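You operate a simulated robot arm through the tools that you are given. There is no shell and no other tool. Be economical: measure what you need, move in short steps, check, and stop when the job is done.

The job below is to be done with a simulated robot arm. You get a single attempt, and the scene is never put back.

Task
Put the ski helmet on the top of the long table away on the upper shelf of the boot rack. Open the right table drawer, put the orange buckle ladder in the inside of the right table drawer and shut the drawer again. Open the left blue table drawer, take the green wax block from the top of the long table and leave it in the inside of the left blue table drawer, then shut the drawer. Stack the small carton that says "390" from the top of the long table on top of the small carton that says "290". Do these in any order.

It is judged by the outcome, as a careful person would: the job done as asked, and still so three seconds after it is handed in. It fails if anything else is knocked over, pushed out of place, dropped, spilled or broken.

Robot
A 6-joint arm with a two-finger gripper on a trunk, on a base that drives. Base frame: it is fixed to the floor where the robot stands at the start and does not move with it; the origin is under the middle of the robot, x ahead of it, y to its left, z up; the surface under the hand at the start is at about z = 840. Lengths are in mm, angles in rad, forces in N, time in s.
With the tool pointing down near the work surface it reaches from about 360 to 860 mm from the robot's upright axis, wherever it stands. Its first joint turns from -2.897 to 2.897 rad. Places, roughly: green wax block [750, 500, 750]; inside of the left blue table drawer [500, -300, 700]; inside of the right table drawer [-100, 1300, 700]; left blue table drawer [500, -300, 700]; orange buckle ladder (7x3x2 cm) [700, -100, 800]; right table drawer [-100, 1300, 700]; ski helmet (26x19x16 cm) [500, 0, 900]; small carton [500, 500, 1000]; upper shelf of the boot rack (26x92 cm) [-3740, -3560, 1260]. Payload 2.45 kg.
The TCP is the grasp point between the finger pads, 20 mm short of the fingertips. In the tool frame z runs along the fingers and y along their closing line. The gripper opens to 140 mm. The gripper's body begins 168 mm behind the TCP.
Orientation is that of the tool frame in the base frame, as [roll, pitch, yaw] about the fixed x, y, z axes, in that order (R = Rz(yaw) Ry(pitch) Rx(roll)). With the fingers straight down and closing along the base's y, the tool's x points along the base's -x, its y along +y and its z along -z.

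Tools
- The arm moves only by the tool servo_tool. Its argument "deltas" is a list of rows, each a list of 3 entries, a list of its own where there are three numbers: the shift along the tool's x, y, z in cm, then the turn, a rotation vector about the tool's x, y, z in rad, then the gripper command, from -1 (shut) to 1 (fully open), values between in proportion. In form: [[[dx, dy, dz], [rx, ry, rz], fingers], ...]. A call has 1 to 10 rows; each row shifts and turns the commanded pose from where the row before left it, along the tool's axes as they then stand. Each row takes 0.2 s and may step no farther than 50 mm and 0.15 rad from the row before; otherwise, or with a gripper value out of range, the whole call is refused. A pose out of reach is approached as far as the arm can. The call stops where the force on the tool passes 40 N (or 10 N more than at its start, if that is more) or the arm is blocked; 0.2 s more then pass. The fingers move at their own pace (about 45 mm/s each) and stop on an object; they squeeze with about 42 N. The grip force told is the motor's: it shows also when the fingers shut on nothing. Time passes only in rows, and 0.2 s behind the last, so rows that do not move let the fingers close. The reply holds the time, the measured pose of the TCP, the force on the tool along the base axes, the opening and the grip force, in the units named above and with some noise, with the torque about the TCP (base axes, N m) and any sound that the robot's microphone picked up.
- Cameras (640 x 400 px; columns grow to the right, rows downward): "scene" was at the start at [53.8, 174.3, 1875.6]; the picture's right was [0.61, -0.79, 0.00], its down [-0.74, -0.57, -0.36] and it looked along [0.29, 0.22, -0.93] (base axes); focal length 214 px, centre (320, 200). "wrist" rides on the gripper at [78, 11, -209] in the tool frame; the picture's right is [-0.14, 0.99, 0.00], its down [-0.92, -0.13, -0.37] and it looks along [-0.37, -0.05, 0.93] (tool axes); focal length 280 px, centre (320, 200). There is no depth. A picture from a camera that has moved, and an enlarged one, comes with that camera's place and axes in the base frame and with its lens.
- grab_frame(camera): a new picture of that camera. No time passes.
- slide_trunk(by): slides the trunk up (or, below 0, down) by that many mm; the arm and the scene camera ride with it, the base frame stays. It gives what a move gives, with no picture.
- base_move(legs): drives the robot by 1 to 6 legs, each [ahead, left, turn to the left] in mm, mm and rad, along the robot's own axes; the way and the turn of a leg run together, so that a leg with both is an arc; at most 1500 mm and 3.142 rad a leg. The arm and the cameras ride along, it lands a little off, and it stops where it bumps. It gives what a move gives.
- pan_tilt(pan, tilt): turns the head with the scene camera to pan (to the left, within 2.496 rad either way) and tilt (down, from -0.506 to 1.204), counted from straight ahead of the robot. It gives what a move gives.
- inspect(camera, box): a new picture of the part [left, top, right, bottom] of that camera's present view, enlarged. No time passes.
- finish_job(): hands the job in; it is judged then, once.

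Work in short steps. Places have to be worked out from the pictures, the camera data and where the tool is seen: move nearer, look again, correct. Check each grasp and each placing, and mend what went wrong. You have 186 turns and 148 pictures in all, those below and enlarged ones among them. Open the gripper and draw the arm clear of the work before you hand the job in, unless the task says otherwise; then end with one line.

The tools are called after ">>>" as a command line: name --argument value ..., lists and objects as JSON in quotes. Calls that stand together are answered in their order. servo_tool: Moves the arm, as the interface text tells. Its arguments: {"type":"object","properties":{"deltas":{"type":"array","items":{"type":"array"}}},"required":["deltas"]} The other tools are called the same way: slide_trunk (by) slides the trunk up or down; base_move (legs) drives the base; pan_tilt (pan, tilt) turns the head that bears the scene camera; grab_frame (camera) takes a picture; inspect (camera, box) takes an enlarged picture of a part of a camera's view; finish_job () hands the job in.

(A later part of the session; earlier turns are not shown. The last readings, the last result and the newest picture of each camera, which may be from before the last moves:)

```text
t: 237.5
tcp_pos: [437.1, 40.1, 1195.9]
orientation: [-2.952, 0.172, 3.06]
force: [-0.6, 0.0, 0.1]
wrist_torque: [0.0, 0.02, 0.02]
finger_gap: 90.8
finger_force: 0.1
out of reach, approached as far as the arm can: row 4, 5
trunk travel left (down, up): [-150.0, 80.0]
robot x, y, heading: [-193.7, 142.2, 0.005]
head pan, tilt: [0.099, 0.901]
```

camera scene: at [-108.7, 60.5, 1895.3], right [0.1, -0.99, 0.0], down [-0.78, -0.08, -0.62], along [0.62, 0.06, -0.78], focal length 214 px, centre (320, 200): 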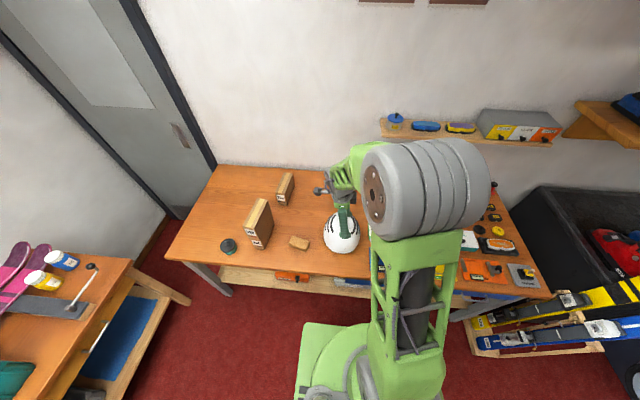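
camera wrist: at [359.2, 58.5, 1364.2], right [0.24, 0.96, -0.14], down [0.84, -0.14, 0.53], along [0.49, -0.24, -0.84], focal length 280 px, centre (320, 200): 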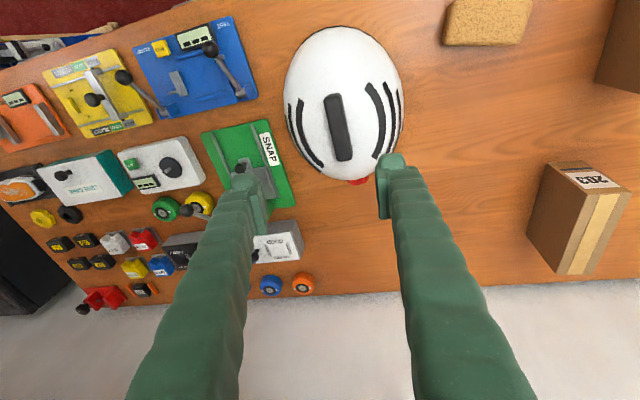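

>>> servo_tool --deltas '[[[0, 0, 4], [0, 0, 0], 0.3], [[0, 0, 0], [-0.09, 0.085, 0], 0.3], [[0, 0, 0], [-0.09, 0.085, 0], 0.3]]'

```text
t: 238.3
tcp_pos: [446.3, 36.7, 1156.1]
orientation: [-2.967, 0.169, 3.059]
force: [-0.3, -0.6, 0.2]
wrist_torque: [0.03, 0.02, -0.01]
finger_gap: 91.1
finger_force: 0.1
out of reach, approached as far as the arm can: row 1, 2, 3
trunk travel left (down, up): [-150.0, 80.0]
robot x, y, heading: [-193.6, 138.5, 0.001]
head pan, tilt: [0.099, 0.901]
```

Still stuck; I shift the base another 200 mm left so the hand works well to the right, as it did before.

>>> base_move --legs '[[0, 200, 0]]'

>>> servo_tool --deltas '[[[0, -4.5, 0], [0, 0, 0], 0.3], [[0, -4.5, 0], [0, 0, 0], 0.3], [[0, -4.5, 0], [0, 0, 0], 0.3], [[0, -4.5, 0], [0, 0, 0], 0.3]]'

>>> servo_tool --deltas '[[[0, 0, 0], [-0.09, 0.085, 0], 0.3], [[0, 0, 0], [-0.09, 0.085, 0], 0.3]]'

```text
t: 240.7
tcp_pos: [444.9, 235.6, 1156.5]
orientation: [-2.967, 0.169, 3.062]
force: [-0.9, -0.6, 0.1]
wrist_torque: [-0.01, 0.0, 0.0]
finger_gap: 91.0
finger_force: 0.0
trunk travel left (down, up): [-150.0, 80.0]
robot x, y, heading: [-191.9, 341.8, 0.005]
head pan, tilt: [0.099, 0.901]
```

```text
t: 241.7
tcp_pos: [437.9, 167.3, 1160.8]
orientation: [-2.953, 0.177, 3.029]
force: [0.5, -0.1, -0.2]
wrist_torque: [-0.02, 0.07, 0.0]
finger_gap: 91.0
finger_force: 0.1
out of reach, approached as far as the arm can: row 1, 2, 3, 4
trunk travel left (down, up): [-150.0, 80.0]
robot x, y, heading: [-194.5, 339.6, 0.006]
head pan, tilt: [0.099, 0.901]
```

```text
t: 242.3
tcp_pos: [438.0, 167.2, 1161.7]
orientation: [-2.953, 0.176, 3.032]
force: [-0.7, -0.3, -0.5]
wrist_torque: [-0.03, -0.03, 0.01]
finger_gap: 91.0
finger_force: 0.1
out of reach, approached as far as the arm can: row 1, 2
trunk travel left (down, up): [-150.0, 80.0]
robot x, y, heading: [-194.8, 334.1, 0.008]
head pan, tilt: [0.099, 0.901]
```

I look at the arm's configuration.

>>> pan_tilt --pan 0.1 --tilt 1.1

>>> grab_frame --camera "scene"

```text
t: 243.0
tcp_pos: [436.4, 166.4, 1161.7]
orientation: [-2.953, 0.176, 3.031]
force: [0.0, 0.4, 0.0]
wrist_torque: [0.02, -0.02, 0.01]
finger_gap: 90.8
finger_force: 0.1
trunk travel left (down, up): [-150.0, 80.0]
robot x, y, heading: [-196.6, 336.6, 0.004]
head pan, tilt: [0.099, 1.1]
```

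```text
50 pictures are left
camera scene: at [-123.8, 485.2, 1881.6], right [0.1, -0.99, 0.0], down [-0.89, -0.09, -0.45], along [0.45, 0.05, -0.89], focal length 214 px, centre (320, 200)
```

scene: 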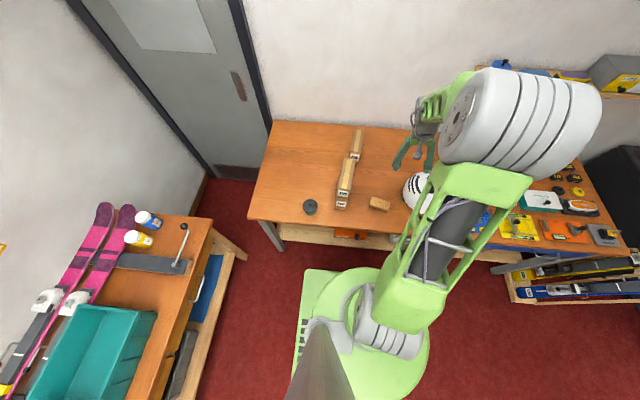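

I rotate the wrist back part way to see where the tilt frees up.

>>> servo_tool --deltas '[[[0, 0, 0], [0, 0, 0.15], 0.3], [[0, 0, 0], [0, 0, 0.15], 0.3], [[0, 0, 0], [0, 0, 0.15], 0.3], [[0, 0, 0], [0, 0, 0.15], 0.3]]'

>>> servo_tool --deltas '[[[0, 0, 0], [0, 0, 0.15], 0.3], [[0, 0, 0], [0, 0, 0.15], 0.3], [[0, 0, 0], [0, 0, 0.15], 0.3], [[0, 0, 0], [0, 0, 0.15], 0.3]]'

```text
t: 244.0
tcp_pos: [436.9, 167.4, 1162.5]
orientation: [-3.085, 0.25, 2.418]
force: [-0.6, 0.5, -0.2]
wrist_torque: [0.02, -0.02, 0.01]
finger_gap: 91.2
finger_force: 0.1
trunk travel left (down, up): [-150.0, 80.0]
robot x, y, heading: [-192.8, 337.8, 0.004]
head pan, tilt: [0.099, 1.1]
```

```text
t: 245.0
tcp_pos: [437.0, 166.2, 1164.1]
orientation: [3.044, 0.24, 1.802]
force: [-1.2, -0.1, -0.3]
wrist_torque: [0.01, -0.05, 0.01]
finger_gap: 90.9
finger_force: 0.2
trunk travel left (down, up): [-150.0, 80.0]
robot x, y, heading: [-194.9, 338.3, 0.004]
head pan, tilt: [0.099, 1.1]
```

>>> servo_tool --deltas '[[[0, 4, 0], [0, 0, 0], 0.3], [[0, 4, 0], [0, 0, 0], 0.3], [[0, 0, 0], [0.048, 0.12, 0], 0.3], [[0, 0, 0], [0.048, 0.12, 0], 0.3]]'

```text
t: 246.0
tcp_pos: [510.0, 186.9, 1166.7]
orientation: [3.042, 0.251, 1.804]
force: [-0.2, 0.6, -0.2]
wrist_torque: [-0.01, 0.01, 0.03]
finger_gap: 90.9
finger_force: 0.1
out of reach, approached as far as the arm can: row 2, 3, 4
trunk travel left (down, up): [-150.0, 80.0]
robot x, y, heading: [-191.9, 341.0, 0.001]
head pan, tilt: [0.099, 1.1]
```

The wrist is caught in a limited branch. I back off from the table and return toward the known-good tilted pose low down, then straighten there.

>>> base_move --legs '[[-330, 0, 0]]'

>>> servo_tool --deltas '[[[0, 0, 0], [-0.1, 0, 0.06], 0.3], [[0, 0, 4], [-0.1, 0, 0.06], 0.3], [[0, 0, 4], [-0.1, 0.08, 0.06], 0.3], [[0, 0, 4], [-0.1, 0.08, 0.06], 0.3], [[0, 0, 4], [0, 0.08, 0], 0.3]]'

```text
t: 248.2
tcp_pos: [189.2, 186.3, 1168.3]
orientation: [3.042, 0.252, 1.805]
force: [-0.9, -0.4, 0.2]
wrist_torque: [0.0, 0.0, 0.0]
finger_gap: 90.9
finger_force: 0.1
trunk travel left (down, up): [-150.0, 80.0]
robot x, y, heading: [-522.4, 337.9, 0.005]
head pan, tilt: [0.099, 1.1]
```

```text
t: 249.4
tcp_pos: [251.0, 176.0, 1026.4]
orientation: [2.586, -0.008, 1.495]
force: [-0.8, 0.4, 0.3]
wrist_torque: [-0.06, -0.1, -0.02]
finger_gap: 90.9
finger_force: 0.1
out of reach, approached as far as the arm can: row 3, 4
trunk travel left (down, up): [-150.0, 80.0]
robot x, y, heading: [-521.5, 335.8, 0.008]
head pan, tilt: [0.099, 1.1]
```

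>>> servo_tool --deltas '[[[0, 0, 0], [0.1, 0, 0], 0.3], [[0, 0, 0], [0.1, 0, 0], 0.3]]'

>>> servo_tool --deltas '[[[0, 0, 0], [0.1, 0, 0], 0.3], [[0, 0, 0], [0.1, 0, 0], 0.3], [[0, 0, 0], [0.1, 0, 0], 0.3], [[0, 0, 0], [0.055, 0, 0], 0.3]]'

```text
t: 250.0
tcp_pos: [246.4, 190.6, 1024.7]
orientation: [2.71, 0.047, 1.658]
force: [-0.4, -0.3, 0.7]
wrist_torque: [0.05, -0.02, 0.03]
finger_gap: 91.0
finger_force: 0.1
out of reach, approached as far as the arm can: row 1, 2
trunk travel left (down, up): [-150.0, 80.0]
robot x, y, heading: [-517.1, 342.8, 0.007]
head pan, tilt: [0.099, 1.1]
```

```text
t: 251.0
tcp_pos: [247.2, 189.6, 1026.9]
orientation: [3.102, 0.061, 1.656]
force: [-1.1, 0.6, -0.6]
wrist_torque: [0.01, 0.05, 0.01]
finger_gap: 91.1
finger_force: 0.0
trunk travel left (down, up): [-150.0, 80.0]
robot x, y, heading: [-518.8, 336.1, 0.005]
head pan, tilt: [0.099, 1.1]
```

Nearly vertical now. I finish straightening and then turn the yaw in steps, watching for limits.

>>> servo_tool --deltas '[[[0, 0, 0], [0.04, 0.061, 0], 0.3], [[0, 0, 0], [0, 0, 0], 0.3]]'

>>> servo_tool --deltas '[[[0, 0, 0], [0, 0, -0.15], 0.3], [[0, 0, 0], [0, 0, -0.15], 0.3], [[0, 0, 0], [0, 0, -0.15], 0.3], [[0, 0, 0], [0, 0, -0.15], 0.3], [[0, 0, 0], [0, 0, -0.15], 0.3], [[0, 0, 0], [0, 0, -0.15], 0.3], [[0, 0, 0], [0, 0, -0.15], 0.3], [[0, 0, 0], [0, 0, -0.15], 0.3], [[0, 0, 0], [0, 0, -0.15], 0.3], [[0, 0, 0], [0, 0, -0.13], 0.3]]'

```text
t: 251.6
tcp_pos: [247.0, 190.9, 1026.0]
orientation: [3.142, -0.001, 1.656]
force: [-0.3, 0.0, 0.8]
wrist_torque: [0.03, 0.0, -0.02]
finger_gap: 90.7
finger_force: 0.1
trunk travel left (down, up): [-150.0, 80.0]
robot x, y, heading: [-516.0, 332.4, 0.01]
head pan, tilt: [0.099, 1.1]
```

```text
t: 253.8
tcp_pos: [246.3, 190.1, 1025.3]
orientation: [3.139, 0.002, 3.139]
force: [0.0, -0.6, 1.3]
wrist_torque: [0.0, -0.01, -0.02]
finger_gap: 91.1
finger_force: 0.0
trunk travel left (down, up): [-150.0, 80.0]
robot x, y, heading: [-515.6, 340.0, 0.01]
head pan, tilt: [0.099, 1.1]
```

Vertical again. I raise and drive so the hand is over the helmet.

>>> servo_tool --deltas '[[[0, 0, -4], [0, 0, 0], 0.3], [[0, 0, -4], [0, 0, 0], 0.3], [[0, 0, -4], [0, 0, 0], 0.3], [[0, 0, -3], [0, 0, 0], 0.3]]'

>>> base_move --legs '[[0, -179, -0.01], [222, 0, 0]]'

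>>> grab_frame --camera "wrist"

```text
t: 254.8
tcp_pos: [246.2, 191.6, 1174.4]
orientation: [3.14, 0.001, 3.135]
force: [-0.4, -0.2, -0.5]
wrist_torque: [0.02, -0.02, 0.01]
finger_gap: 91.0
finger_force: 0.1
trunk travel left (down, up): [-150.0, 80.0]
robot x, y, heading: [-518.8, 339.6, 0.006]
head pan, tilt: [0.099, 1.1]
```

```text
t: 258.2
tcp_pos: [463.9, 1.2, 1172.4]
orientation: [3.14, -0.001, 3.122]
force: [1.4, 0.9, -1.1]
wrist_torque: [0.01, 0.08, -0.04]
finger_gap: 91.1
finger_force: 0.1
trunk travel left (down, up): [-150.0, 80.0]
robot x, y, heading: [-300.5, 157.3, -0.006]
head pan, tilt: [0.099, 1.1]
```

```text
49 pictures are left
camera wrist: at [385.9, 14.0, 1381.9], right [0.16, 0.99, 0.0], down [0.92, -0.15, 0.37], along [0.36, -0.06, -0.93], focal length 280 px, centre (320, 200)
```

wrist: 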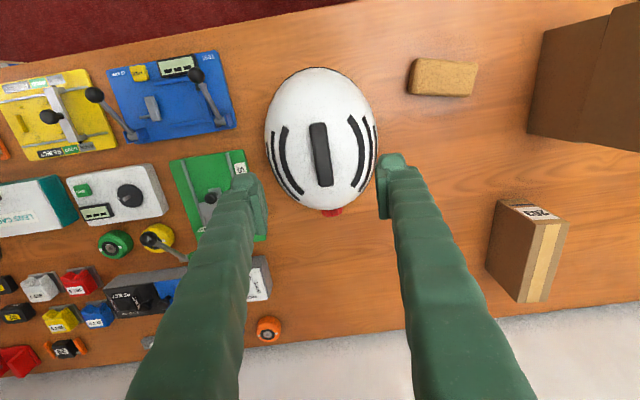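

Bar centre ≈ [468,2], nearly aligned. I trim yaw and descend to just above it.

>>> servo_tool --deltas '[[[-0.4, 0, 4], [0, 0, 0.035], 0], [[0, 0, 4], [0, 0, 0], 0], [[0, 0, 4], [0, 0, 0], 0], [[0, 0, 2], [0, 0, 0], 0]]'

>>> grab_frame --camera "wrist"

>>> grab_frame --camera "scene"

```text
t: 259.2
tcp_pos: [468.4, 2.1, 1032.9]
orientation: [3.142, -0.001, 3.086]
force: [-0.6, 0.1, -0.2]
wrist_torque: [0.0, 0.0, 0.0]
finger_gap: 70.0
finger_force: 0.0
trunk travel left (down, up): [-150.0, 80.0]
robot x, y, heading: [-302.2, 156.8, -0.008]
head pan, tilt: [0.099, 1.1]
```

```text
48 pictures are left
camera wrist: at [390.6, 16.3, 1242.3], right [0.19, 0.98, 0.0], down [0.91, -0.18, 0.37], along [0.36, -0.07, -0.93], focal length 280 px, centre (320, 200)
```

wrist: 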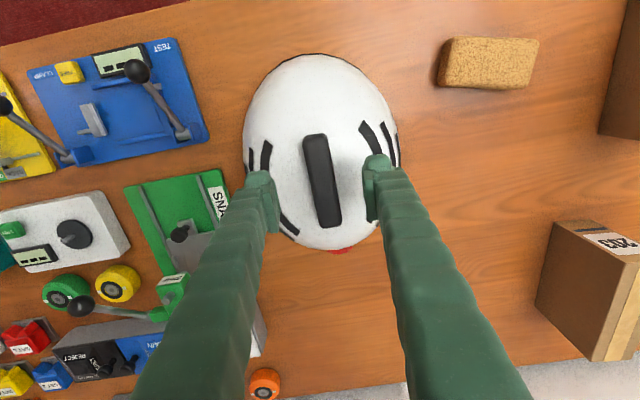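

```text
47 pictures are left
camera scene: at [-226.1, 305.2, 1881.6], right [0.09, -1.0, 0.0], down [-0.89, -0.08, -0.45], along [0.45, 0.04, -0.89], focal length 214 px, centre (320, 200)
```

scene: 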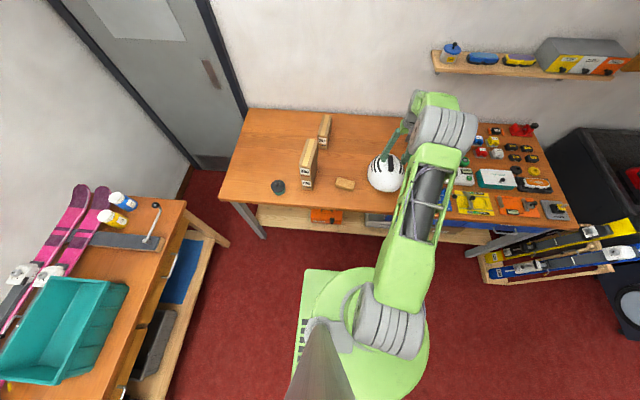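

>>> servo_tool --deltas '[[[-0.5, 0, 2], [0, 0, -0.02], 0], [[0, 0, 1.5], [0, 0, 0], 0], [[0, 0, 0.5], [0, 0, 0], 0], [[0, 0, 0.4], [0, 0, 0], 0], [[0, 0, 0.4], [0, 0, 0], 0]]'

>>> grab_frame --camera "wrist"

>>> inspect --camera "scene" --box '[350, 120, 450, 200]'

```text
t: 260.4
tcp_pos: [473.0, 2.0, 985.9]
orientation: [-3.14, 0.004, 3.104]
force: [-0.7, -0.3, 4.5]
wrist_torque: [-0.16, 0.04, 0.03]
finger_gap: 70.4
finger_force: 0.4
trunk travel left (down, up): [-150.0, 80.0]
robot x, y, heading: [-301.9, 161.2, -0.01]
head pan, tilt: [0.099, 1.1]
```

```text
46 pictures are left
camera wrist: at [394.1, 14.6, 1194.5], right [0.17, 0.98, 0.0], down [0.92, -0.16, 0.37], along [0.36, -0.06, -0.93], focal length 280 px, centre (320, 200)
```

wrist: 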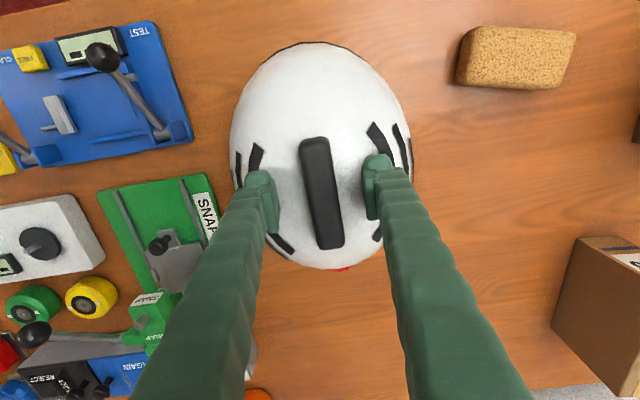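

```text
5.00 times, centred on (400, 160) of scene
camera zoom: at [-226.8, 305.3, 1881.6], right [0.09, -1.0, 0.0], down [-0.89, -0.08, -0.45], along [0.45, 0.04, -0.89], focal length 1072 px, centre (-80, 400)
```

zoom: 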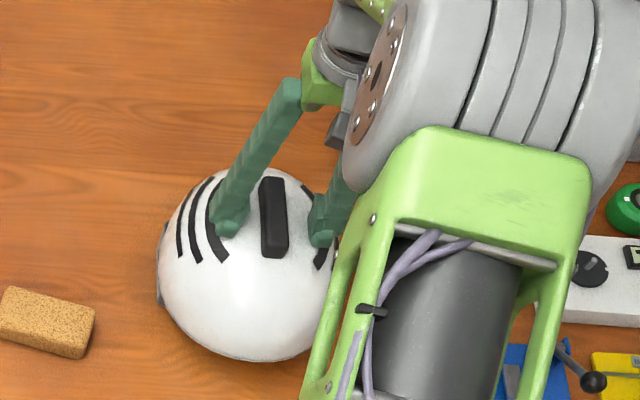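

Tips just touch the dome at this width. I rise 1.2 cm, narrow the fingers beside the bar, then settle down on the dome.

>>> servo_tool --deltas '[[[0, 0, -1.2], [0, 0, 0], 0], [[0, 0, 0], [0, 0, 0], -0.4], [[0, 0, 0], [0, 0, 0], -0.4], [[0, 0, 0], [0, 0, 0], -0.4], [[0, 0, 0.2], [0, 0, 0], -0.4], [[0, 0, 0.2], [0, 0, 0], -0.4]]'

>>> grab_frame --camera "wrist"

```text
t: 261.8
tcp_pos: [473.5, 2.2, 991.5]
orientation: [-3.141, 0.0, 3.105]
force: [0.7, 0.7, -0.3]
wrist_torque: [0.02, 0.02, 0.02]
finger_gap: 42.0
finger_force: 0.1
trunk travel left (down, up): [-150.0, 80.0]
robot x, y, heading: [-298.4, 156.6, -0.007]
head pan, tilt: [0.099, 1.1]
```

```text
44 pictures are left
camera wrist: at [394.6, 15.2, 1201.6], right [0.17, 0.98, 0.0], down [0.92, -0.16, 0.37], along [0.36, -0.06, -0.93], focal length 280 px, centre (320, 200)
```

wrist: 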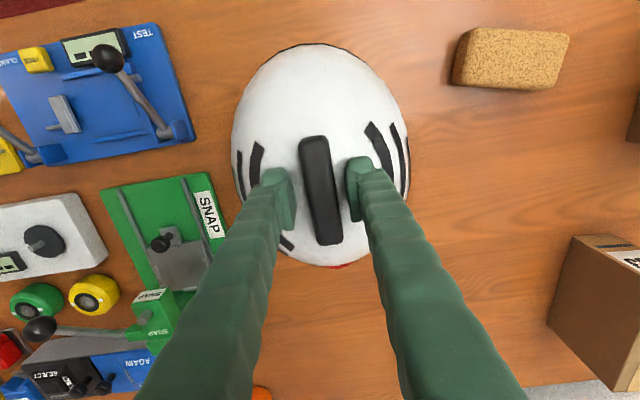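

>>> servo_tool --deltas '[[[0, 0, 0.2], [0, 0, 0], -0.4], [[0, 0, 0.2], [0, 0, 0], -0.4], [[0, 0, 0.2], [0, 0, 0], -0.4]]'

```text
t: 262.6
tcp_pos: [473.6, 2.3, 991.6]
orientation: [3.141, 0.007, 3.104]
force: [1.7, 0.6, 24.1]
wrist_torque: [-0.69, 0.2, -0.01]
finger_gap: 42.2
finger_force: 0.1
trunk travel left (down, up): [-150.0, 80.0]
robot x, y, heading: [-297.8, 160.1, -0.007]
head pan, tilt: [0.099, 1.1]
```

>>> servo_tool --deltas '[[[0, 0, -0.5], [0, 0, 0], -0.4], [[0, 0, 0], [0, 0, 0], -0.7], [[0, 0, 0], [0, 0, 0], -1], [[0, 0, 0], [0, 0, 0], -1], [[0, 0, 0], [0, 0, 0], -1], [[0, 0, 0], [0, 0, 0], -1]]'

>>> grab_frame --camera "wrist"

```text
t: 264.0
tcp_pos: [471.5, 5.2, 994.9]
orientation: [3.141, 0.003, 3.107]
force: [4.4, 9.0, 27.7]
wrist_torque: [-0.87, 0.27, 0.33]
finger_gap: 23.3
finger_force: 42.2
trunk travel left (down, up): [-150.0, 80.0]
robot x, y, heading: [-299.4, 154.1, -0.007]
head pan, tilt: [0.099, 1.1]
```

```text
43 pictures are left
camera wrist: at [393.0, 17.9, 1203.6], right [0.17, 0.98, 0.0], down [0.91, -0.16, 0.37], along [0.37, -0.06, -0.93], focal length 280 px, centre (320, 200)
```

wrist: 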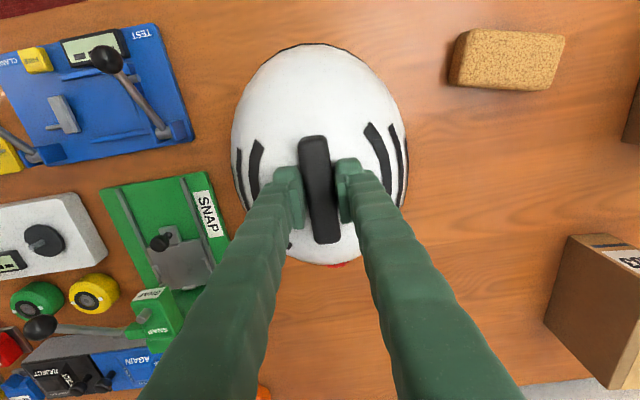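

Bar gripped at 23 mm with the tips against the dome. I lift gently 3 cm and check.

>>> servo_tool --deltas '[[[0, 0, -0.5], [0, 0, 0], -1], [[0, 0, -1], [0, 0, 0], -1], [[0, 0, -1.5], [0, 0, 0], -1], [[0, 0, -1], [0, 0, 0], -1]]'

>>> grab_frame --camera "wrist"

>>> inspect --camera "scene" --box '[340, 110, 450, 200]'

```text
t: 265.0
tcp_pos: [471.6, 2.3, 1032.0]
orientation: [3.139, -0.002, 3.104]
force: [-0.4, -1.0, -4.5]
wrist_torque: [-0.02, 0.06, -0.03]
finger_gap: 22.6
finger_force: 41.8
trunk travel left (down, up): [-150.0, 80.0]
robot x, y, heading: [-302.3, 161.6, -0.012]
head pan, tilt: [0.099, 1.1]
```

```text
42 pictures are left
camera wrist: at [393.8, 15.5, 1240.4], right [0.17, 0.98, 0.0], down [0.92, -0.16, 0.37], along [0.36, -0.06, -0.93], focal length 280 px, centre (320, 200)
```

wrist: 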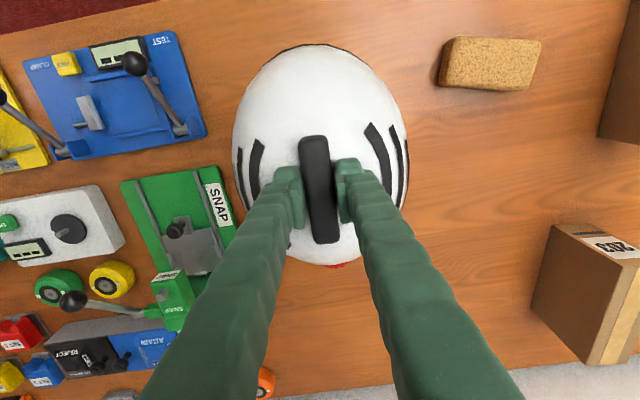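

```text
4.44 times, centred on (395, 155) of scene
camera zoom: at [-226.2, 305.2, 1881.5], right [0.09, -1.0, 0.0], down [-0.89, -0.08, -0.45], along [0.45, 0.04, -0.89], focal length 953 px, centre (-13, 400)
```

zoom: 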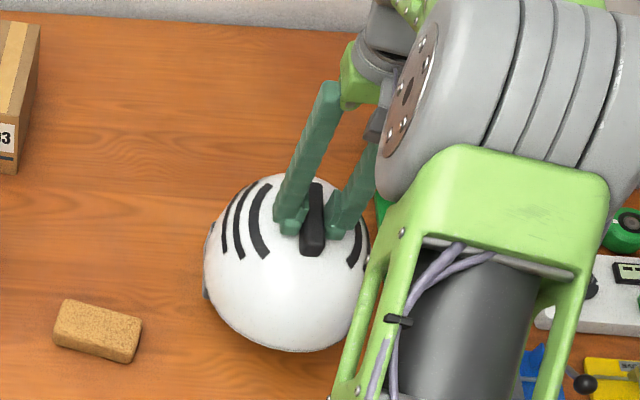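

Helmet held firmly (≈4.5 N). I lift it clear and back away from the table.

>>> servo_tool --deltas '[[[0, 0, -3], [0, 0, 0], -1], [[0, 0, -4], [0, 0, 0], -1], [[0, 0, -4], [0, 0, 0], -1], [[0, 0, -4], [0, 0, 0], -1]]'

>>> base_move --legs '[[-500, 0, 0]]'

>>> pan_tilt --pan -2.45 --tilt 0.35

>>> grab_frame --camera "scene"

```text
t: 266.0
tcp_pos: [469.5, 1.7, 1184.5]
orientation: [3.141, -0.003, 3.106]
force: [0.5, -0.3, -5.0]
wrist_torque: [-0.01, 0.03, 0.01]
finger_gap: 23.0
finger_force: 42.3
trunk travel left (down, up): [-150.0, 80.0]
robot x, y, heading: [-299.3, 160.9, -0.006]
head pan, tilt: [0.099, 1.1]
```

```text
t: 269.0
tcp_pos: [-28.6, 8.7, 1185.5]
orientation: [3.141, -0.001, 3.109]
force: [-0.4, -0.7, -3.7]
wrist_torque: [0.02, -0.01, 0.03]
finger_gap: 22.9
finger_force: 41.8
trunk travel left (down, up): [-150.0, 80.0]
robot x, y, heading: [-797.9, 159.3, -0.003]
head pan, tilt: [0.099, 1.1]
```

```text
t: 271.3
tcp_pos: [-26.7, 7.2, 1184.7]
orientation: [3.141, -0.001, 3.108]
force: [0.3, 0.1, -4.1]
wrist_torque: [-0.08, 0.05, 0.0]
finger_gap: 22.9
finger_force: 42.3
trunk travel left (down, up): [-150.0, 80.0]
robot x, y, heading: [-802.4, 162.6, -0.005]
head pan, tilt: [-2.45, 0.351]
```

```text
40 pictures are left
camera scene: at [-858.5, 243.6, 1942.9], right [-0.63, 0.77, 0.0], down [0.27, 0.22, -0.94], along [-0.73, -0.6, -0.34], focal length 214 px, centre (320, 200)
```

scene: 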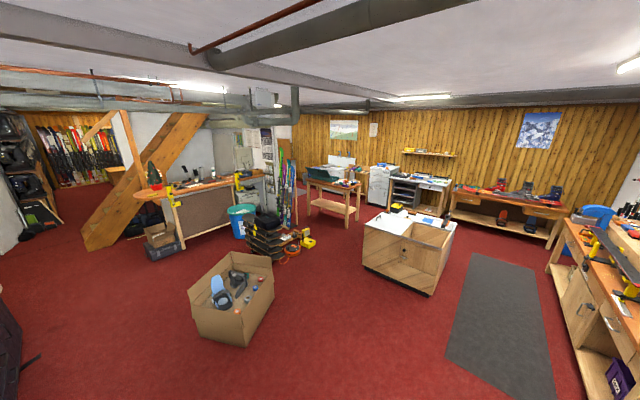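

>>> inspect --camera "scene" --box '[120, 100, 360, 270]'

```text
2.35 times, centred on (240, 185) of scene
camera zoom: at [-858.5, 243.6, 1942.9], right [-0.63, 0.77, 0.0], down [0.27, 0.22, -0.94], along [-0.73, -0.6, -0.34], focal length 505 px, centre (508, 235)
```

zoom: 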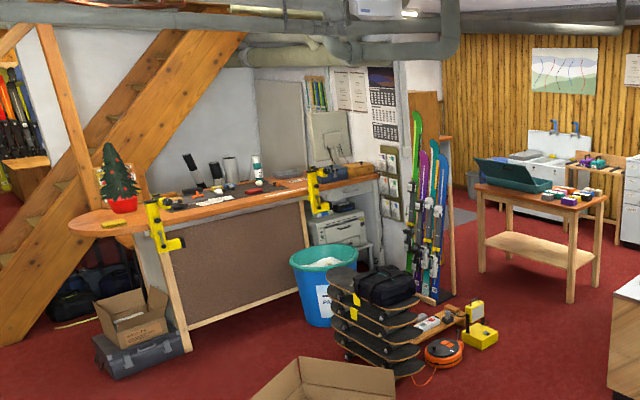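

The rack lies behind the wall end across the room. I tuck the arm with the helmet, and drive in stages with looks.

>>> servo_tool --deltas '[[[4, 0, 0], [0, 0, 0], -1], [[4, 0, 0], [0, 0, 0], -1], [[4, 0, 0], [0, 0, 0], -1], [[4, 0, 0], [0, 0, 0], -1], [[4, 0, 0], [0, 0, 0], -1]]'

>>> base_move --legs '[[0, 0, -2.563], [1000, 0, 0], [1000, 0, 0]]'

>>> pan_tilt --pan 0.4 --tilt 0.4

>>> grab_frame --camera "scene"

```text
t: 272.5
tcp_pos: [-227.9, 12.2, 1185.3]
orientation: [3.141, 0.002, 3.109]
force: [-0.3, -0.1, -3.3]
wrist_torque: [0.01, -0.01, 0.01]
finger_gap: 22.8
finger_force: 41.8
trunk travel left (down, up): [-150.0, 80.0]
robot x, y, heading: [-798.6, 165.7, -0.002]
head pan, tilt: [-2.45, 0.351]
```

```text
t: 288.6
tcp_pos: [-3136.5, -898.8, 1184.2]
orientation: [3.141, -0.002, 0.448]
force: [-0.6, -0.4, -4.3]
wrist_torque: [0.01, -0.05, 0.02]
finger_gap: 23.2
finger_force: 41.4
trunk travel left (down, up): [-150.0, 80.0]
robot x, y, heading: [-2564.8, -764.6, -2.668]
head pan, tilt: [-2.45, 0.351]
```

```text
t: 291.1
tcp_pos: [-3137.6, -896.2, 1184.6]
orientation: [3.141, -0.001, 0.449]
force: [-0.2, 0.5, -4.7]
wrist_torque: [0.04, -0.04, -0.02]
finger_gap: 23.0
finger_force: 41.7
trunk travel left (down, up): [-150.0, 80.0]
robot x, y, heading: [-2560.6, -763.2, -2.659]
head pan, tilt: [0.4, 0.4]
```

```text
38 pictures are left
camera scene: at [-2567.9, -964.3, 1938.4], right [-0.77, 0.64, 0.0], down [0.25, 0.3, -0.92], along [-0.59, -0.71, -0.39], focal length 214 px, centre (320, 200)
```

scene: 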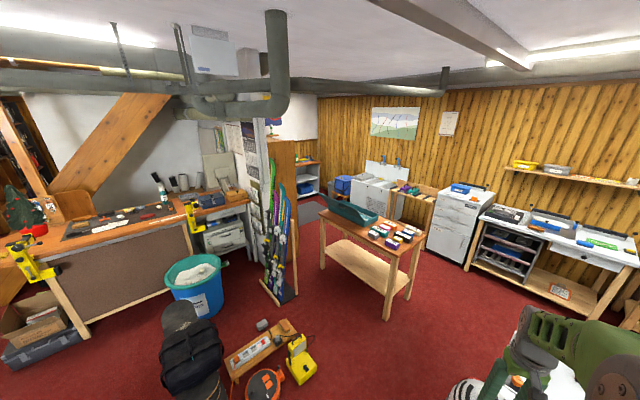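

>>> inspect --camera "scene" --box '[230, 110, 350, 310]'

```text
2.00 times, centred on (290, 210) of scene
camera zoom: at [-2567.9, -964.3, 1938.4], right [-0.77, 0.64, 0.0], down [0.25, 0.3, -0.92], along [-0.59, -0.71, -0.39], focal length 429 px, centre (380, 180)
```

zoom: 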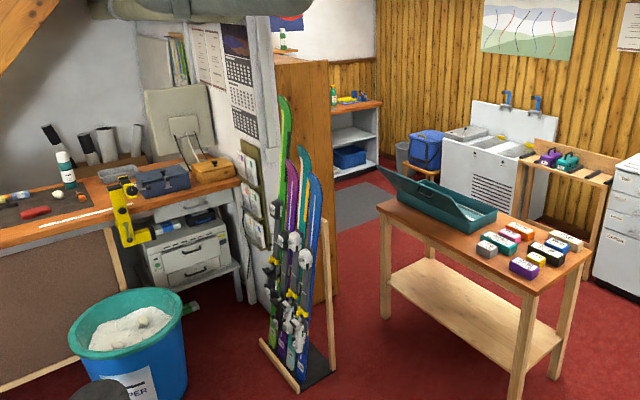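

The rack stands behind the ski stand, side panel near [-3890,-3060], opening toward −x. I check the corridor to the west between the island and the table.

>>> pan_tilt --pan -0.5 --tilt 0.6

>>> grab_frame --camera "scene"

```text
t: 292.3
tcp_pos: [-3138.6, -897.3, 1184.0]
orientation: [3.139, -0.002, 0.448]
force: [-0.5, -0.4, -4.7]
wrist_torque: [0.01, -0.04, 0.02]
finger_gap: 22.8
finger_force: 42.1
trunk travel left (down, up): [-150.0, 80.0]
robot x, y, heading: [-2562.9, -763.6, -2.666]
head pan, tilt: [-0.499, 0.6]
```

```text
36 pictures are left
camera scene: at [-2597.0, -891.2, 1920.2], right [0.02, 1.0, 0.0], down [0.56, -0.01, -0.83], along [-0.82, 0.02, -0.56], focal length 214 px, centre (320, 200)
```

scene: 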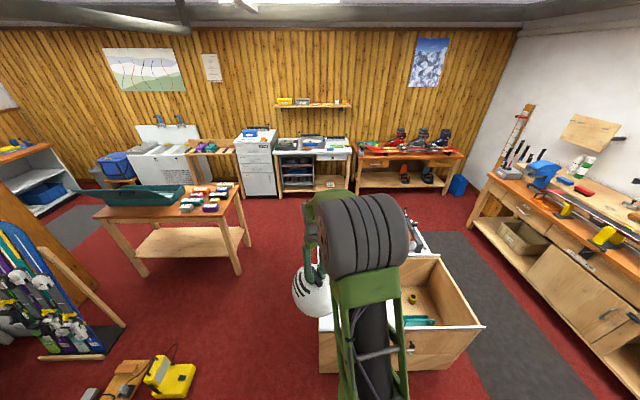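

Corridor at y≈−1300 is clear. I drive along it to the far aisle.

>>> base_move --legs '[[0, 0, -0.476], [0, 540, 0], [1200, 0, 0]]'

```text
t: 304.6
tcp_pos: [-4318.4, -1161.4, 1184.4]
orientation: [3.141, -0.002, -0.026]
force: [-0.1, -0.9, -4.0]
wrist_torque: [-0.01, -0.05, -0.02]
finger_gap: 23.0
finger_force: 41.8
trunk travel left (down, up): [-150.0, 80.0]
robot x, y, heading: [-3747.9, -1303.7, -3.136]
head pan, tilt: [-0.499, 0.6]
```

>>> base_move --legs '[[1150, 0, 0], [0, 0, 1.57], [1300, 0, 0]]'

>>> pan_tilt --pan 0.6 --tilt 0.4

>>> grab_frame --camera "scene"

```text
t: 319.9
tcp_pos: [-5074.7, -2971.9, 1190.4]
orientation: [3.122, 0.04, 1.552]
force: [0.1, -0.2, -3.8]
wrist_torque: [0.05, 0.0, 0.0]
finger_gap: 22.8
finger_force: 41.6
trunk travel left (down, up): [-150.0, 80.0]
robot x, y, heading: [-4915.2, -2445.4, -1.557]
head pan, tilt: [-0.499, 0.6]
stopped in leg 3: the robot was blocked; the commanded pose is now the measured one
```

```text
t: 321.3
tcp_pos: [-5074.5, -2974.9, 1192.2]
orientation: [3.121, 0.044, 1.548]
force: [-0.1, -0.1, -4.1]
wrist_torque: [0.06, 0.03, -0.02]
finger_gap: 23.0
finger_force: 42.4
trunk travel left (down, up): [-150.0, 80.0]
robot x, y, heading: [-4913.0, -2452.1, -1.564]
head pan, tilt: [0.6, 0.4]
```

```text
35 pictures are left
camera scene: at [-4879.7, -2428.1, 1966.0], right [-0.58, 0.81, -0.05], down [-0.01, -0.07, -1.0], along [-0.81, -0.58, 0.05], focal length 214 px, centre (320, 200)
```

scene: 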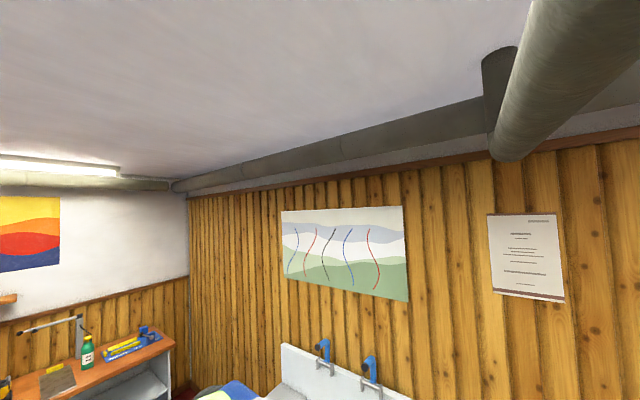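

The robot was blocked – likely the head against the low duct. I back off, lower the trunk and look.

>>> base_move --legs '[[-200, 0, 0]]'

>>> slide_trunk --by -140

>>> pan_tilt --pan 0.3 --tilt 0.1

>>> grab_frame --camera "scene"

```text
t: 322.9
tcp_pos: [-5073.1, -2886.6, 1134.1]
orientation: [3.125, -0.055, 1.553]
force: [0.0, 0.1, -5.0]
wrist_torque: [0.04, 0.01, -0.06]
finger_gap: 22.9
finger_force: 41.8
trunk travel left (down, up): [-150.0, 80.0]
robot x, y, heading: [-4915.7, -2262.0, -1.566]
head pan, tilt: [0.6, 0.4]
```

```text
t: 324.5
tcp_pos: [-5057.2, -2834.1, 1045.0]
orientation: [3.14, -0.002, 1.551]
force: [-0.4, -0.5, -4.7]
wrist_torque: [0.03, 0.02, -0.02]
finger_gap: 22.7
finger_force: 42.1
trunk travel left (down, up): [-10.0, 220.0]
robot x, y, heading: [-4916.3, -2258.0, -1.562]
head pan, tilt: [0.6, 0.4]
```

```text
t: 325.3
tcp_pos: [-5055.7, -2833.8, 1044.0]
orientation: [3.14, 0.0, 1.548]
force: [0.0, 0.2, -4.7]
wrist_torque: [0.02, 0.07, -0.05]
finger_gap: 22.9
finger_force: 41.9
trunk travel left (down, up): [-10.0, 220.0]
robot x, y, heading: [-4917.4, -2258.3, -1.564]
head pan, tilt: [0.3, 0.099]
```

```text
34 pictures are left
camera scene: at [-4747.5, -2358.1, 1826.3], right [-0.95, -0.3, 0.0], down [-0.03, 0.1, -0.99], along [0.3, -0.95, -0.1], focal length 214 px, centre (320, 200)
```

scene: 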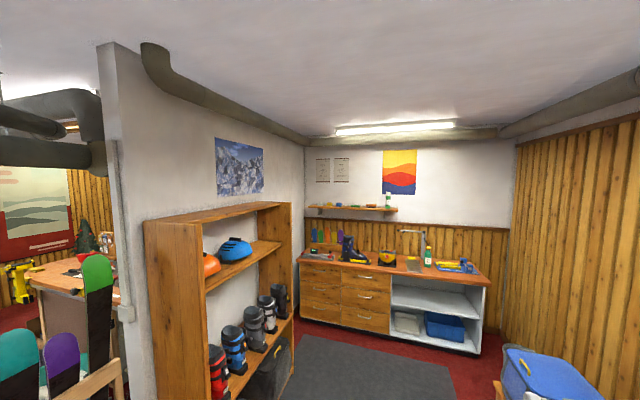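

The rack's upper shelf (with two helmets) lies under a top board, so the hand will need to be tilted. I inspect the rack and the bench for a free spot to set the helmet down and regrip.

>>> inspect --camera "scene" --box '[130, 180, 310, 400]'

>>> inspect --camera "scene" --box '[290, 210, 510, 330]'

```text
1.82 times, centred on (220, 290) of scene
camera zoom: at [-4747.5, -2358.1, 1826.3], right [-0.95, -0.3, 0.0], down [-0.03, 0.1, -0.99], along [0.3, -0.95, -0.1], focal length 390 px, centre (502, 36)
```

zoom: 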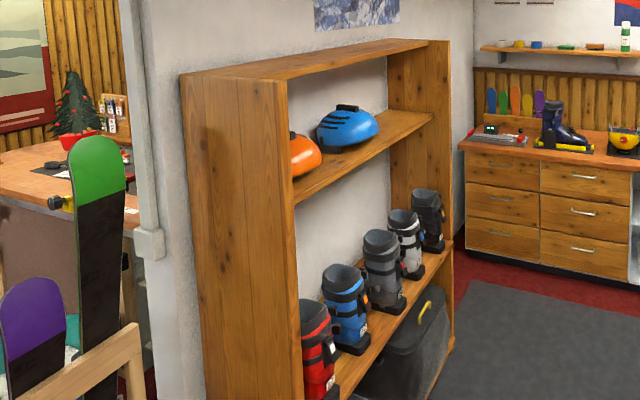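

```text
2.91 times, centred on (400, 270) of scene
camera zoom: at [-4747.5, -2358.1, 1826.3], right [-0.95, -0.3, 0.0], down [-0.03, 0.1, -0.99], along [0.3, -0.95, -0.1], focal length 624 px, centre (87, -4)
```

zoom: 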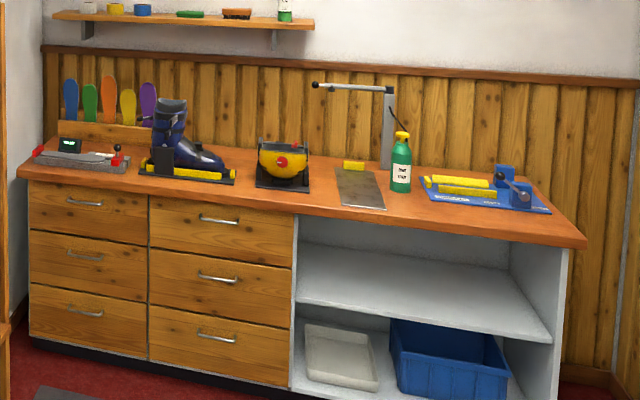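

Plan: the gripper must enter tilted under the top board, so I will regrip on the open floor. First I drive on (trunk lowered) and face the rack's free right part.

>>> base_move --legs '[[700, 0, 0], [0, 0, 1.562], [0, -750, 0]]'

>>> pan_tilt --pan 0.0 --tilt 0.4

>>> grab_frame --camera "scene"

```text
t: 339.5
tcp_pos: [-4390.5, -3878.4, 1042.4]
orientation: [3.14, -0.002, 3.066]
force: [1.1, 0.3, -3.8]
wrist_torque: [0.02, 0.01, 0.01]
finger_gap: 22.7
finger_force: 42.3
trunk travel left (down, up): [-10.0, 220.0]
robot x, y, heading: [-4952.5, -3703.1, -0.052]
head pan, tilt: [0.3, 0.099]
```

```text
t: 340.3
tcp_pos: [-4389.6, -3879.1, 1044.1]
orientation: [3.139, -0.002, 3.064]
force: [0.0, 0.5, -5.1]
wrist_torque: [0.0, 0.0, 0.01]
finger_gap: 22.9
finger_force: 41.5
trunk travel left (down, up): [-10.0, 220.0]
robot x, y, heading: [-4949.7, -3704.8, -0.047]
head pan, tilt: [0.0, 0.4]
```

```text
31 pictures are left
camera scene: at [-4844.5, -3570.3, 1798.5], right [-0.05, -1.0, 0.0], down [-0.39, 0.02, -0.92], along [0.92, -0.04, -0.39], focal length 214 px, centre (320, 200)
```

scene: 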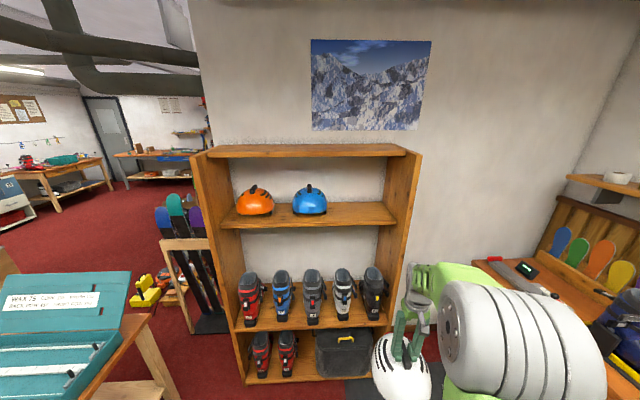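

Now geometry is clear: shelf front x≈−3925, z 1260, board underside ≈1610, free y from −3660 to −3990. I lower the helmet to the floor to regrip it.

>>> servo_tool --deltas '[[[0, 0, 5], [0, 0, 0], -1], [[0, 0, 5], [0, 0, 0], -1], [[0, 0, 5], [0, 0, 0], -1], [[0, 0, 5], [0, 0, 0], -1], [[0, 0, 5], [0, 0, 0], -1], [[0, 0, 5], [0, 0, 0], -1], [[0, 0, 5], [0, 0, 0], -1], [[0, 0, 5], [0, 0, 0], -1]]'

```text
t: 342.1
tcp_pos: [-4387.6, -3876.6, 643.7]
orientation: [3.141, -0.002, 3.066]
force: [0.5, 0.5, -3.4]
wrist_torque: [0.01, 0.04, -0.02]
finger_gap: 23.0
finger_force: 42.3
trunk travel left (down, up): [-10.0, 220.0]
robot x, y, heading: [-4952.3, -3703.4, -0.049]
head pan, tilt: [0.0, 0.4]
```

>>> servo_tool --deltas '[[[0, 0, 5], [0, 0, 0], -1], [[0, 0, 5], [0, 0, 0], -1], [[0, 0, 5], [0, 0, 0], -1], [[0, 0, 5], [0, 0, 0], -1], [[0, 0, 5], [0, 0, 0], -1], [[0, 0, 5], [0, 0, 0], -1]]'

>>> pan_tilt --pan -0.2 --tilt 1.0

>>> grab_frame --camera "scene"

```text
t: 343.5
tcp_pos: [-4390.5, -3880.5, 345.7]
orientation: [-3.141, 0.0, 3.064]
force: [1.2, -0.4, -3.0]
wrist_torque: [0.06, 0.1, -0.02]
finger_gap: 22.7
finger_force: 41.2
trunk travel left (down, up): [-10.0, 220.0]
robot x, y, heading: [-4954.7, -3704.5, -0.05]
head pan, tilt: [0.0, 0.4]
```

```text
t: 344.5
tcp_pos: [-4391.1, -3880.5, 345.7]
orientation: [3.14, 0.0, 3.064]
force: [0.7, 0.2, -4.5]
wrist_torque: [-0.01, 0.06, 0.0]
finger_gap: 22.9
finger_force: 42.2
trunk travel left (down, up): [-10.0, 220.0]
robot x, y, heading: [-4952.1, -3703.1, -0.046]
head pan, tilt: [-0.201, 1.0]
```

```text
30 pictures are left
camera scene: at [-4869.5, -3583.0, 1748.2], right [-0.25, -0.97, 0.0], down [-0.82, 0.21, -0.54], along [0.52, -0.13, -0.84], focal length 214 px, centre (320, 200)
```

scene: 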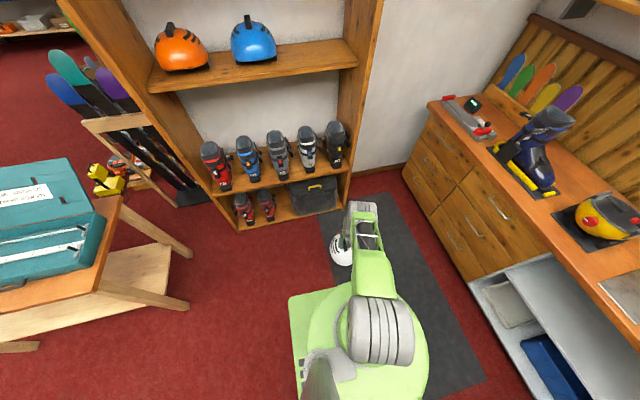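

>>> servo_tool --deltas '[[[0, 0, 5], [0, 0, 0], -1], [[0, 0, 5], [0, 0, 0], -1], [[0, 0, 4], [0, 0, 0], -1], [[0, 0, 2], [0, 0, 0], -1], [[0, 0, 1], [0, 0, 0], -1], [[0, 0, 0.7], [0, 0, 0], -1], [[0, 0, 0.5], [0, 0, 0], -1], [[0, 0, 0.5], [0, 0, 0], -1]]'

```text
t: 346.3
tcp_pos: [-4435.5, -3863.2, 284.0]
orientation: [3.141, -0.002, 3.063]
force: [-0.3, -1.0, -3.7]
wrist_torque: [0.03, 0.04, -0.02]
finger_gap: 22.7
finger_force: 41.7
out of reach, approached as far as the arm can: row 1, 2, 3, 4, 5, 6, 7, 8
trunk travel left (down, up): [-10.0, 220.0]
robot x, y, heading: [-4953.3, -3699.9, -0.048]
head pan, tilt: [-0.201, 1.0]
```

The floor is out of reach. Better: enter with hand and helmet tilted back ~20°, rest the base on the shelf edge with the centre inside, and press it level, pivoting in the grip. I raise the helmet and trunk first.

>>> servo_tool --deltas '[[[0, 0, -5], [0, 0, 0], -1], [[0, 0, -5], [0, 0, 0], -1], [[0, 0, -5], [0, 0, 0], -1], [[0, 0, -5], [0, 0, 0], -1], [[0, 0, -5], [0, 0, 0], -1], [[0, 0, -5], [0, 0, 0], -1], [[0, 0, -5], [0, 0, 0], -1], [[0, 0, -5], [0, 0, 0], -1], [[0, 0, -5], [0, 0, 0], -1], [[0, 0, -5], [0, 0, 0], -1]]'

>>> servo_tool --deltas '[[[0, 0, -5], [0, 0, 0], -1], [[0, 0, -5], [0, 0, 0], -1], [[0, 0, -5], [0, 0, 0], -1], [[0, 0, -5], [0, 0, 0], -1], [[0, 0, -5], [0, 0, 0], -1], [[0, 0, -5], [0, 0, 0], -1], [[0, 0, -5], [0, 0, 0], -1], [[0, 0, -5], [0, 0, 0], -1], [[0, 0, -5], [0, 0, 0], -1], [[0, 0, -5], [0, 0, 0], -1]]'

>>> slide_trunk --by 140

```text
t: 348.5
tcp_pos: [-4437.3, -3863.7, 786.3]
orientation: [3.141, -0.002, 3.064]
force: [0.2, 1.4, -4.6]
wrist_torque: [-0.01, 0.02, 0.0]
finger_gap: 23.0
finger_force: 41.6
trunk travel left (down, up): [-10.0, 220.0]
robot x, y, heading: [-4956.9, -3705.2, -0.046]
head pan, tilt: [-0.201, 1.0]
```

```text
t: 350.7
tcp_pos: [-4434.0, -3864.1, 1285.5]
orientation: [3.142, -0.003, 3.065]
force: [-0.6, 0.1, -5.1]
wrist_torque: [0.03, 0.06, 0.02]
finger_gap: 22.8
finger_force: 41.9
trunk travel left (down, up): [-10.0, 220.0]
robot x, y, heading: [-4954.3, -3703.4, -0.049]
head pan, tilt: [-0.201, 1.0]
```

```text
t: 352.4
tcp_pos: [-4434.5, -3866.0, 1424.6]
orientation: [3.139, -0.001, 3.065]
force: [0.0, 0.4, -4.2]
wrist_torque: [0.0, 0.06, 0.0]
finger_gap: 23.0
finger_force: 41.7
trunk travel left (down, up): [-150.0, 80.0]
robot x, y, heading: [-4952.9, -3706.7, -0.052]
head pan, tilt: [-0.201, 1.0]
```

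>>> servo_tool --deltas '[[[-4, 0, -2], [0, 0, 0], -1], [[-4, 0, -2], [0, 0, 0], -1], [[0, 0, -2], [0, -0.12, 0], -1], [[0, 0, 0], [0, -0.12, 0], -1], [[0, 0, 0], [0, -0.12, 0], -1]]'

>>> base_move --legs '[[0, 0, 0.05]]'

>>> pan_tilt --pan -0.3 --tilt 0.6

>>> grab_frame --camera "scene"

```text
t: 353.6
tcp_pos: [-4355.8, -3869.5, 1485.4]
orientation: [3.142, 0.362, 3.065]
force: [-1.3, 0.8, -4.3]
wrist_torque: [0.0, 0.12, -0.01]
finger_gap: 22.7
finger_force: 42.3
trunk travel left (down, up): [-150.0, 80.0]
robot x, y, heading: [-4951.8, -3703.5, -0.045]
head pan, tilt: [-0.201, 1.0]
```

```text
t: 354.4
tcp_pos: [-4346.5, -3840.6, 1484.9]
orientation: [3.141, 0.357, 3.114]
force: [0.4, 0.9, -4.6]
wrist_torque: [-0.05, 0.19, 0.04]
finger_gap: 23.0
finger_force: 42.1
trunk travel left (down, up): [-150.0, 80.0]
robot x, y, heading: [-4954.2, -3705.8, -0.006]
head pan, tilt: [-0.201, 1.0]
```

```text
t: 355.3
tcp_pos: [-4346.1, -3840.4, 1483.7]
orientation: [3.139, 0.358, 3.113]
force: [0.2, -0.4, -3.7]
wrist_torque: [0.01, 0.19, -0.01]
finger_gap: 22.7
finger_force: 42.0
trunk travel left (down, up): [-150.0, 80.0]
robot x, y, heading: [-4951.3, -3706.0, 0.004]
head pan, tilt: [-0.3, 0.6]
```

```text
29 pictures are left
camera scene: at [-4859.5, -3591.2, 1920.1], right [-0.29, -0.96, 0.0], down [-0.54, 0.17, -0.82], along [0.79, -0.24, -0.57], focal length 214 px, centre (320, 200)
```

scene: 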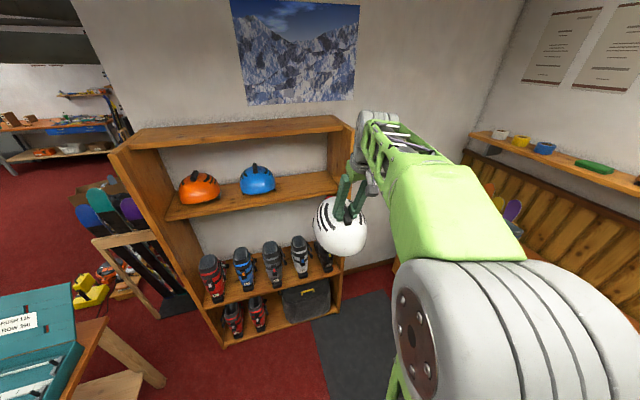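

Tilting works. To clear the top board I go to 30°, approach part way and take a close look at the shelf and board edges.

>>> servo_tool --deltas '[[[0, 0.5, 0], [0, -0.085, 0], -1], [[0, 0.5, 0], [0, -0.085, 0], -1]]'

>>> base_move --legs '[[220, 0, 0]]'

>>> pan_tilt --pan -0.15 --tilt 0.55

>>> inspect --camera "scene" --box '[180, 60, 420, 260]'

>>> grab_frame --camera "wrist"

```text
t: 355.9
tcp_pos: [-4346.8, -3831.0, 1484.9]
orientation: [3.141, 0.531, 3.112]
force: [-0.6, -0.4, -4.1]
wrist_torque: [0.0, 0.25, -0.03]
finger_gap: 22.8
finger_force: 41.7
trunk travel left (down, up): [-150.0, 80.0]
robot x, y, heading: [-4952.0, -3702.3, 0.002]
head pan, tilt: [-0.3, 0.6]
```

```text
t: 357.6
tcp_pos: [-4118.1, -3831.2, 1485.2]
orientation: [3.14, 0.527, 3.112]
force: [1.2, -0.9, -4.7]
wrist_torque: [0.02, 0.33, -0.01]
finger_gap: 22.6
finger_force: 41.9
trunk travel left (down, up): [-150.0, 80.0]
robot x, y, heading: [-4724.3, -3704.0, -0.004]
head pan, tilt: [-0.3, 0.6]
```

```text
t: 358.3
tcp_pos: [-4118.6, -3831.0, 1484.6]
orientation: [3.141, 0.527, 3.112]
force: [-0.1, 0.4, -4.1]
wrist_torque: [0.01, 0.27, 0.0]
finger_gap: 23.1
finger_force: 42.3
trunk travel left (down, up): [-150.0, 80.0]
robot x, y, heading: [-4725.6, -3703.1, 0.003]
head pan, tilt: [-0.15, 0.55]
```

```text
2.00 times, centred on (300, 160) of scene
camera zoom: at [-4628.3, -3578.5, 1924.7], right [-0.15, -0.99, 0.0], down [-0.52, 0.08, -0.85], along [0.84, -0.13, -0.52], focal length 429 px, centre (360, 280)
```

zoom: 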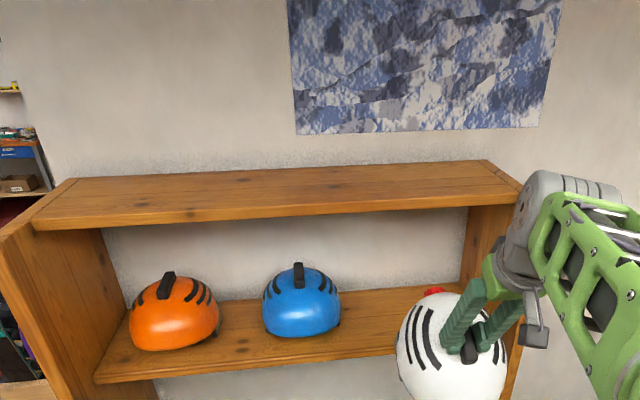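

```text
27 pictures are left
camera wrist: at [-4291.7, -3815.9, 1626.7], right [0.15, 0.99, 0.07], down [0.61, -0.15, 0.78], along [0.78, -0.07, -0.62], focal length 280 px, centre (320, 200)
```

wrist: 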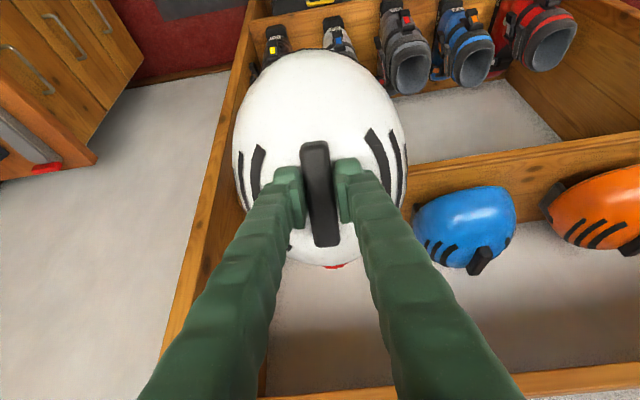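

I zoom on the wrist view to pin down the shelf's edge and height.

>>> inspect --camera "wrist" --box '[390, 100, 640, 400]'

```text
1.33 times, centred on (515, 250) of wrist
camera zoom: at [-4291.7, -3815.9, 1626.7], right [0.15, 0.99, 0.07], down [0.61, -0.15, 0.78], along [0.78, -0.07, -0.62], focal length 374 px, centre (60, 133)
```

zoom: 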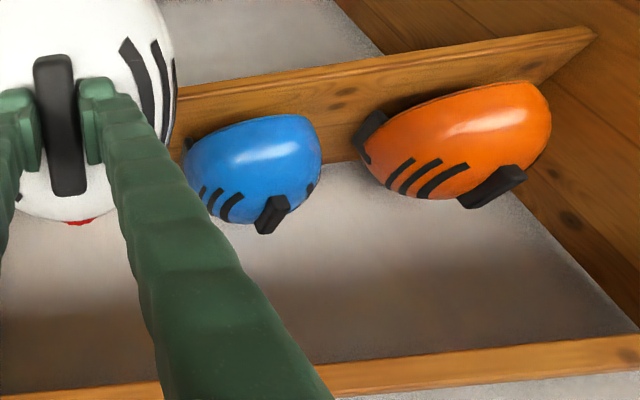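

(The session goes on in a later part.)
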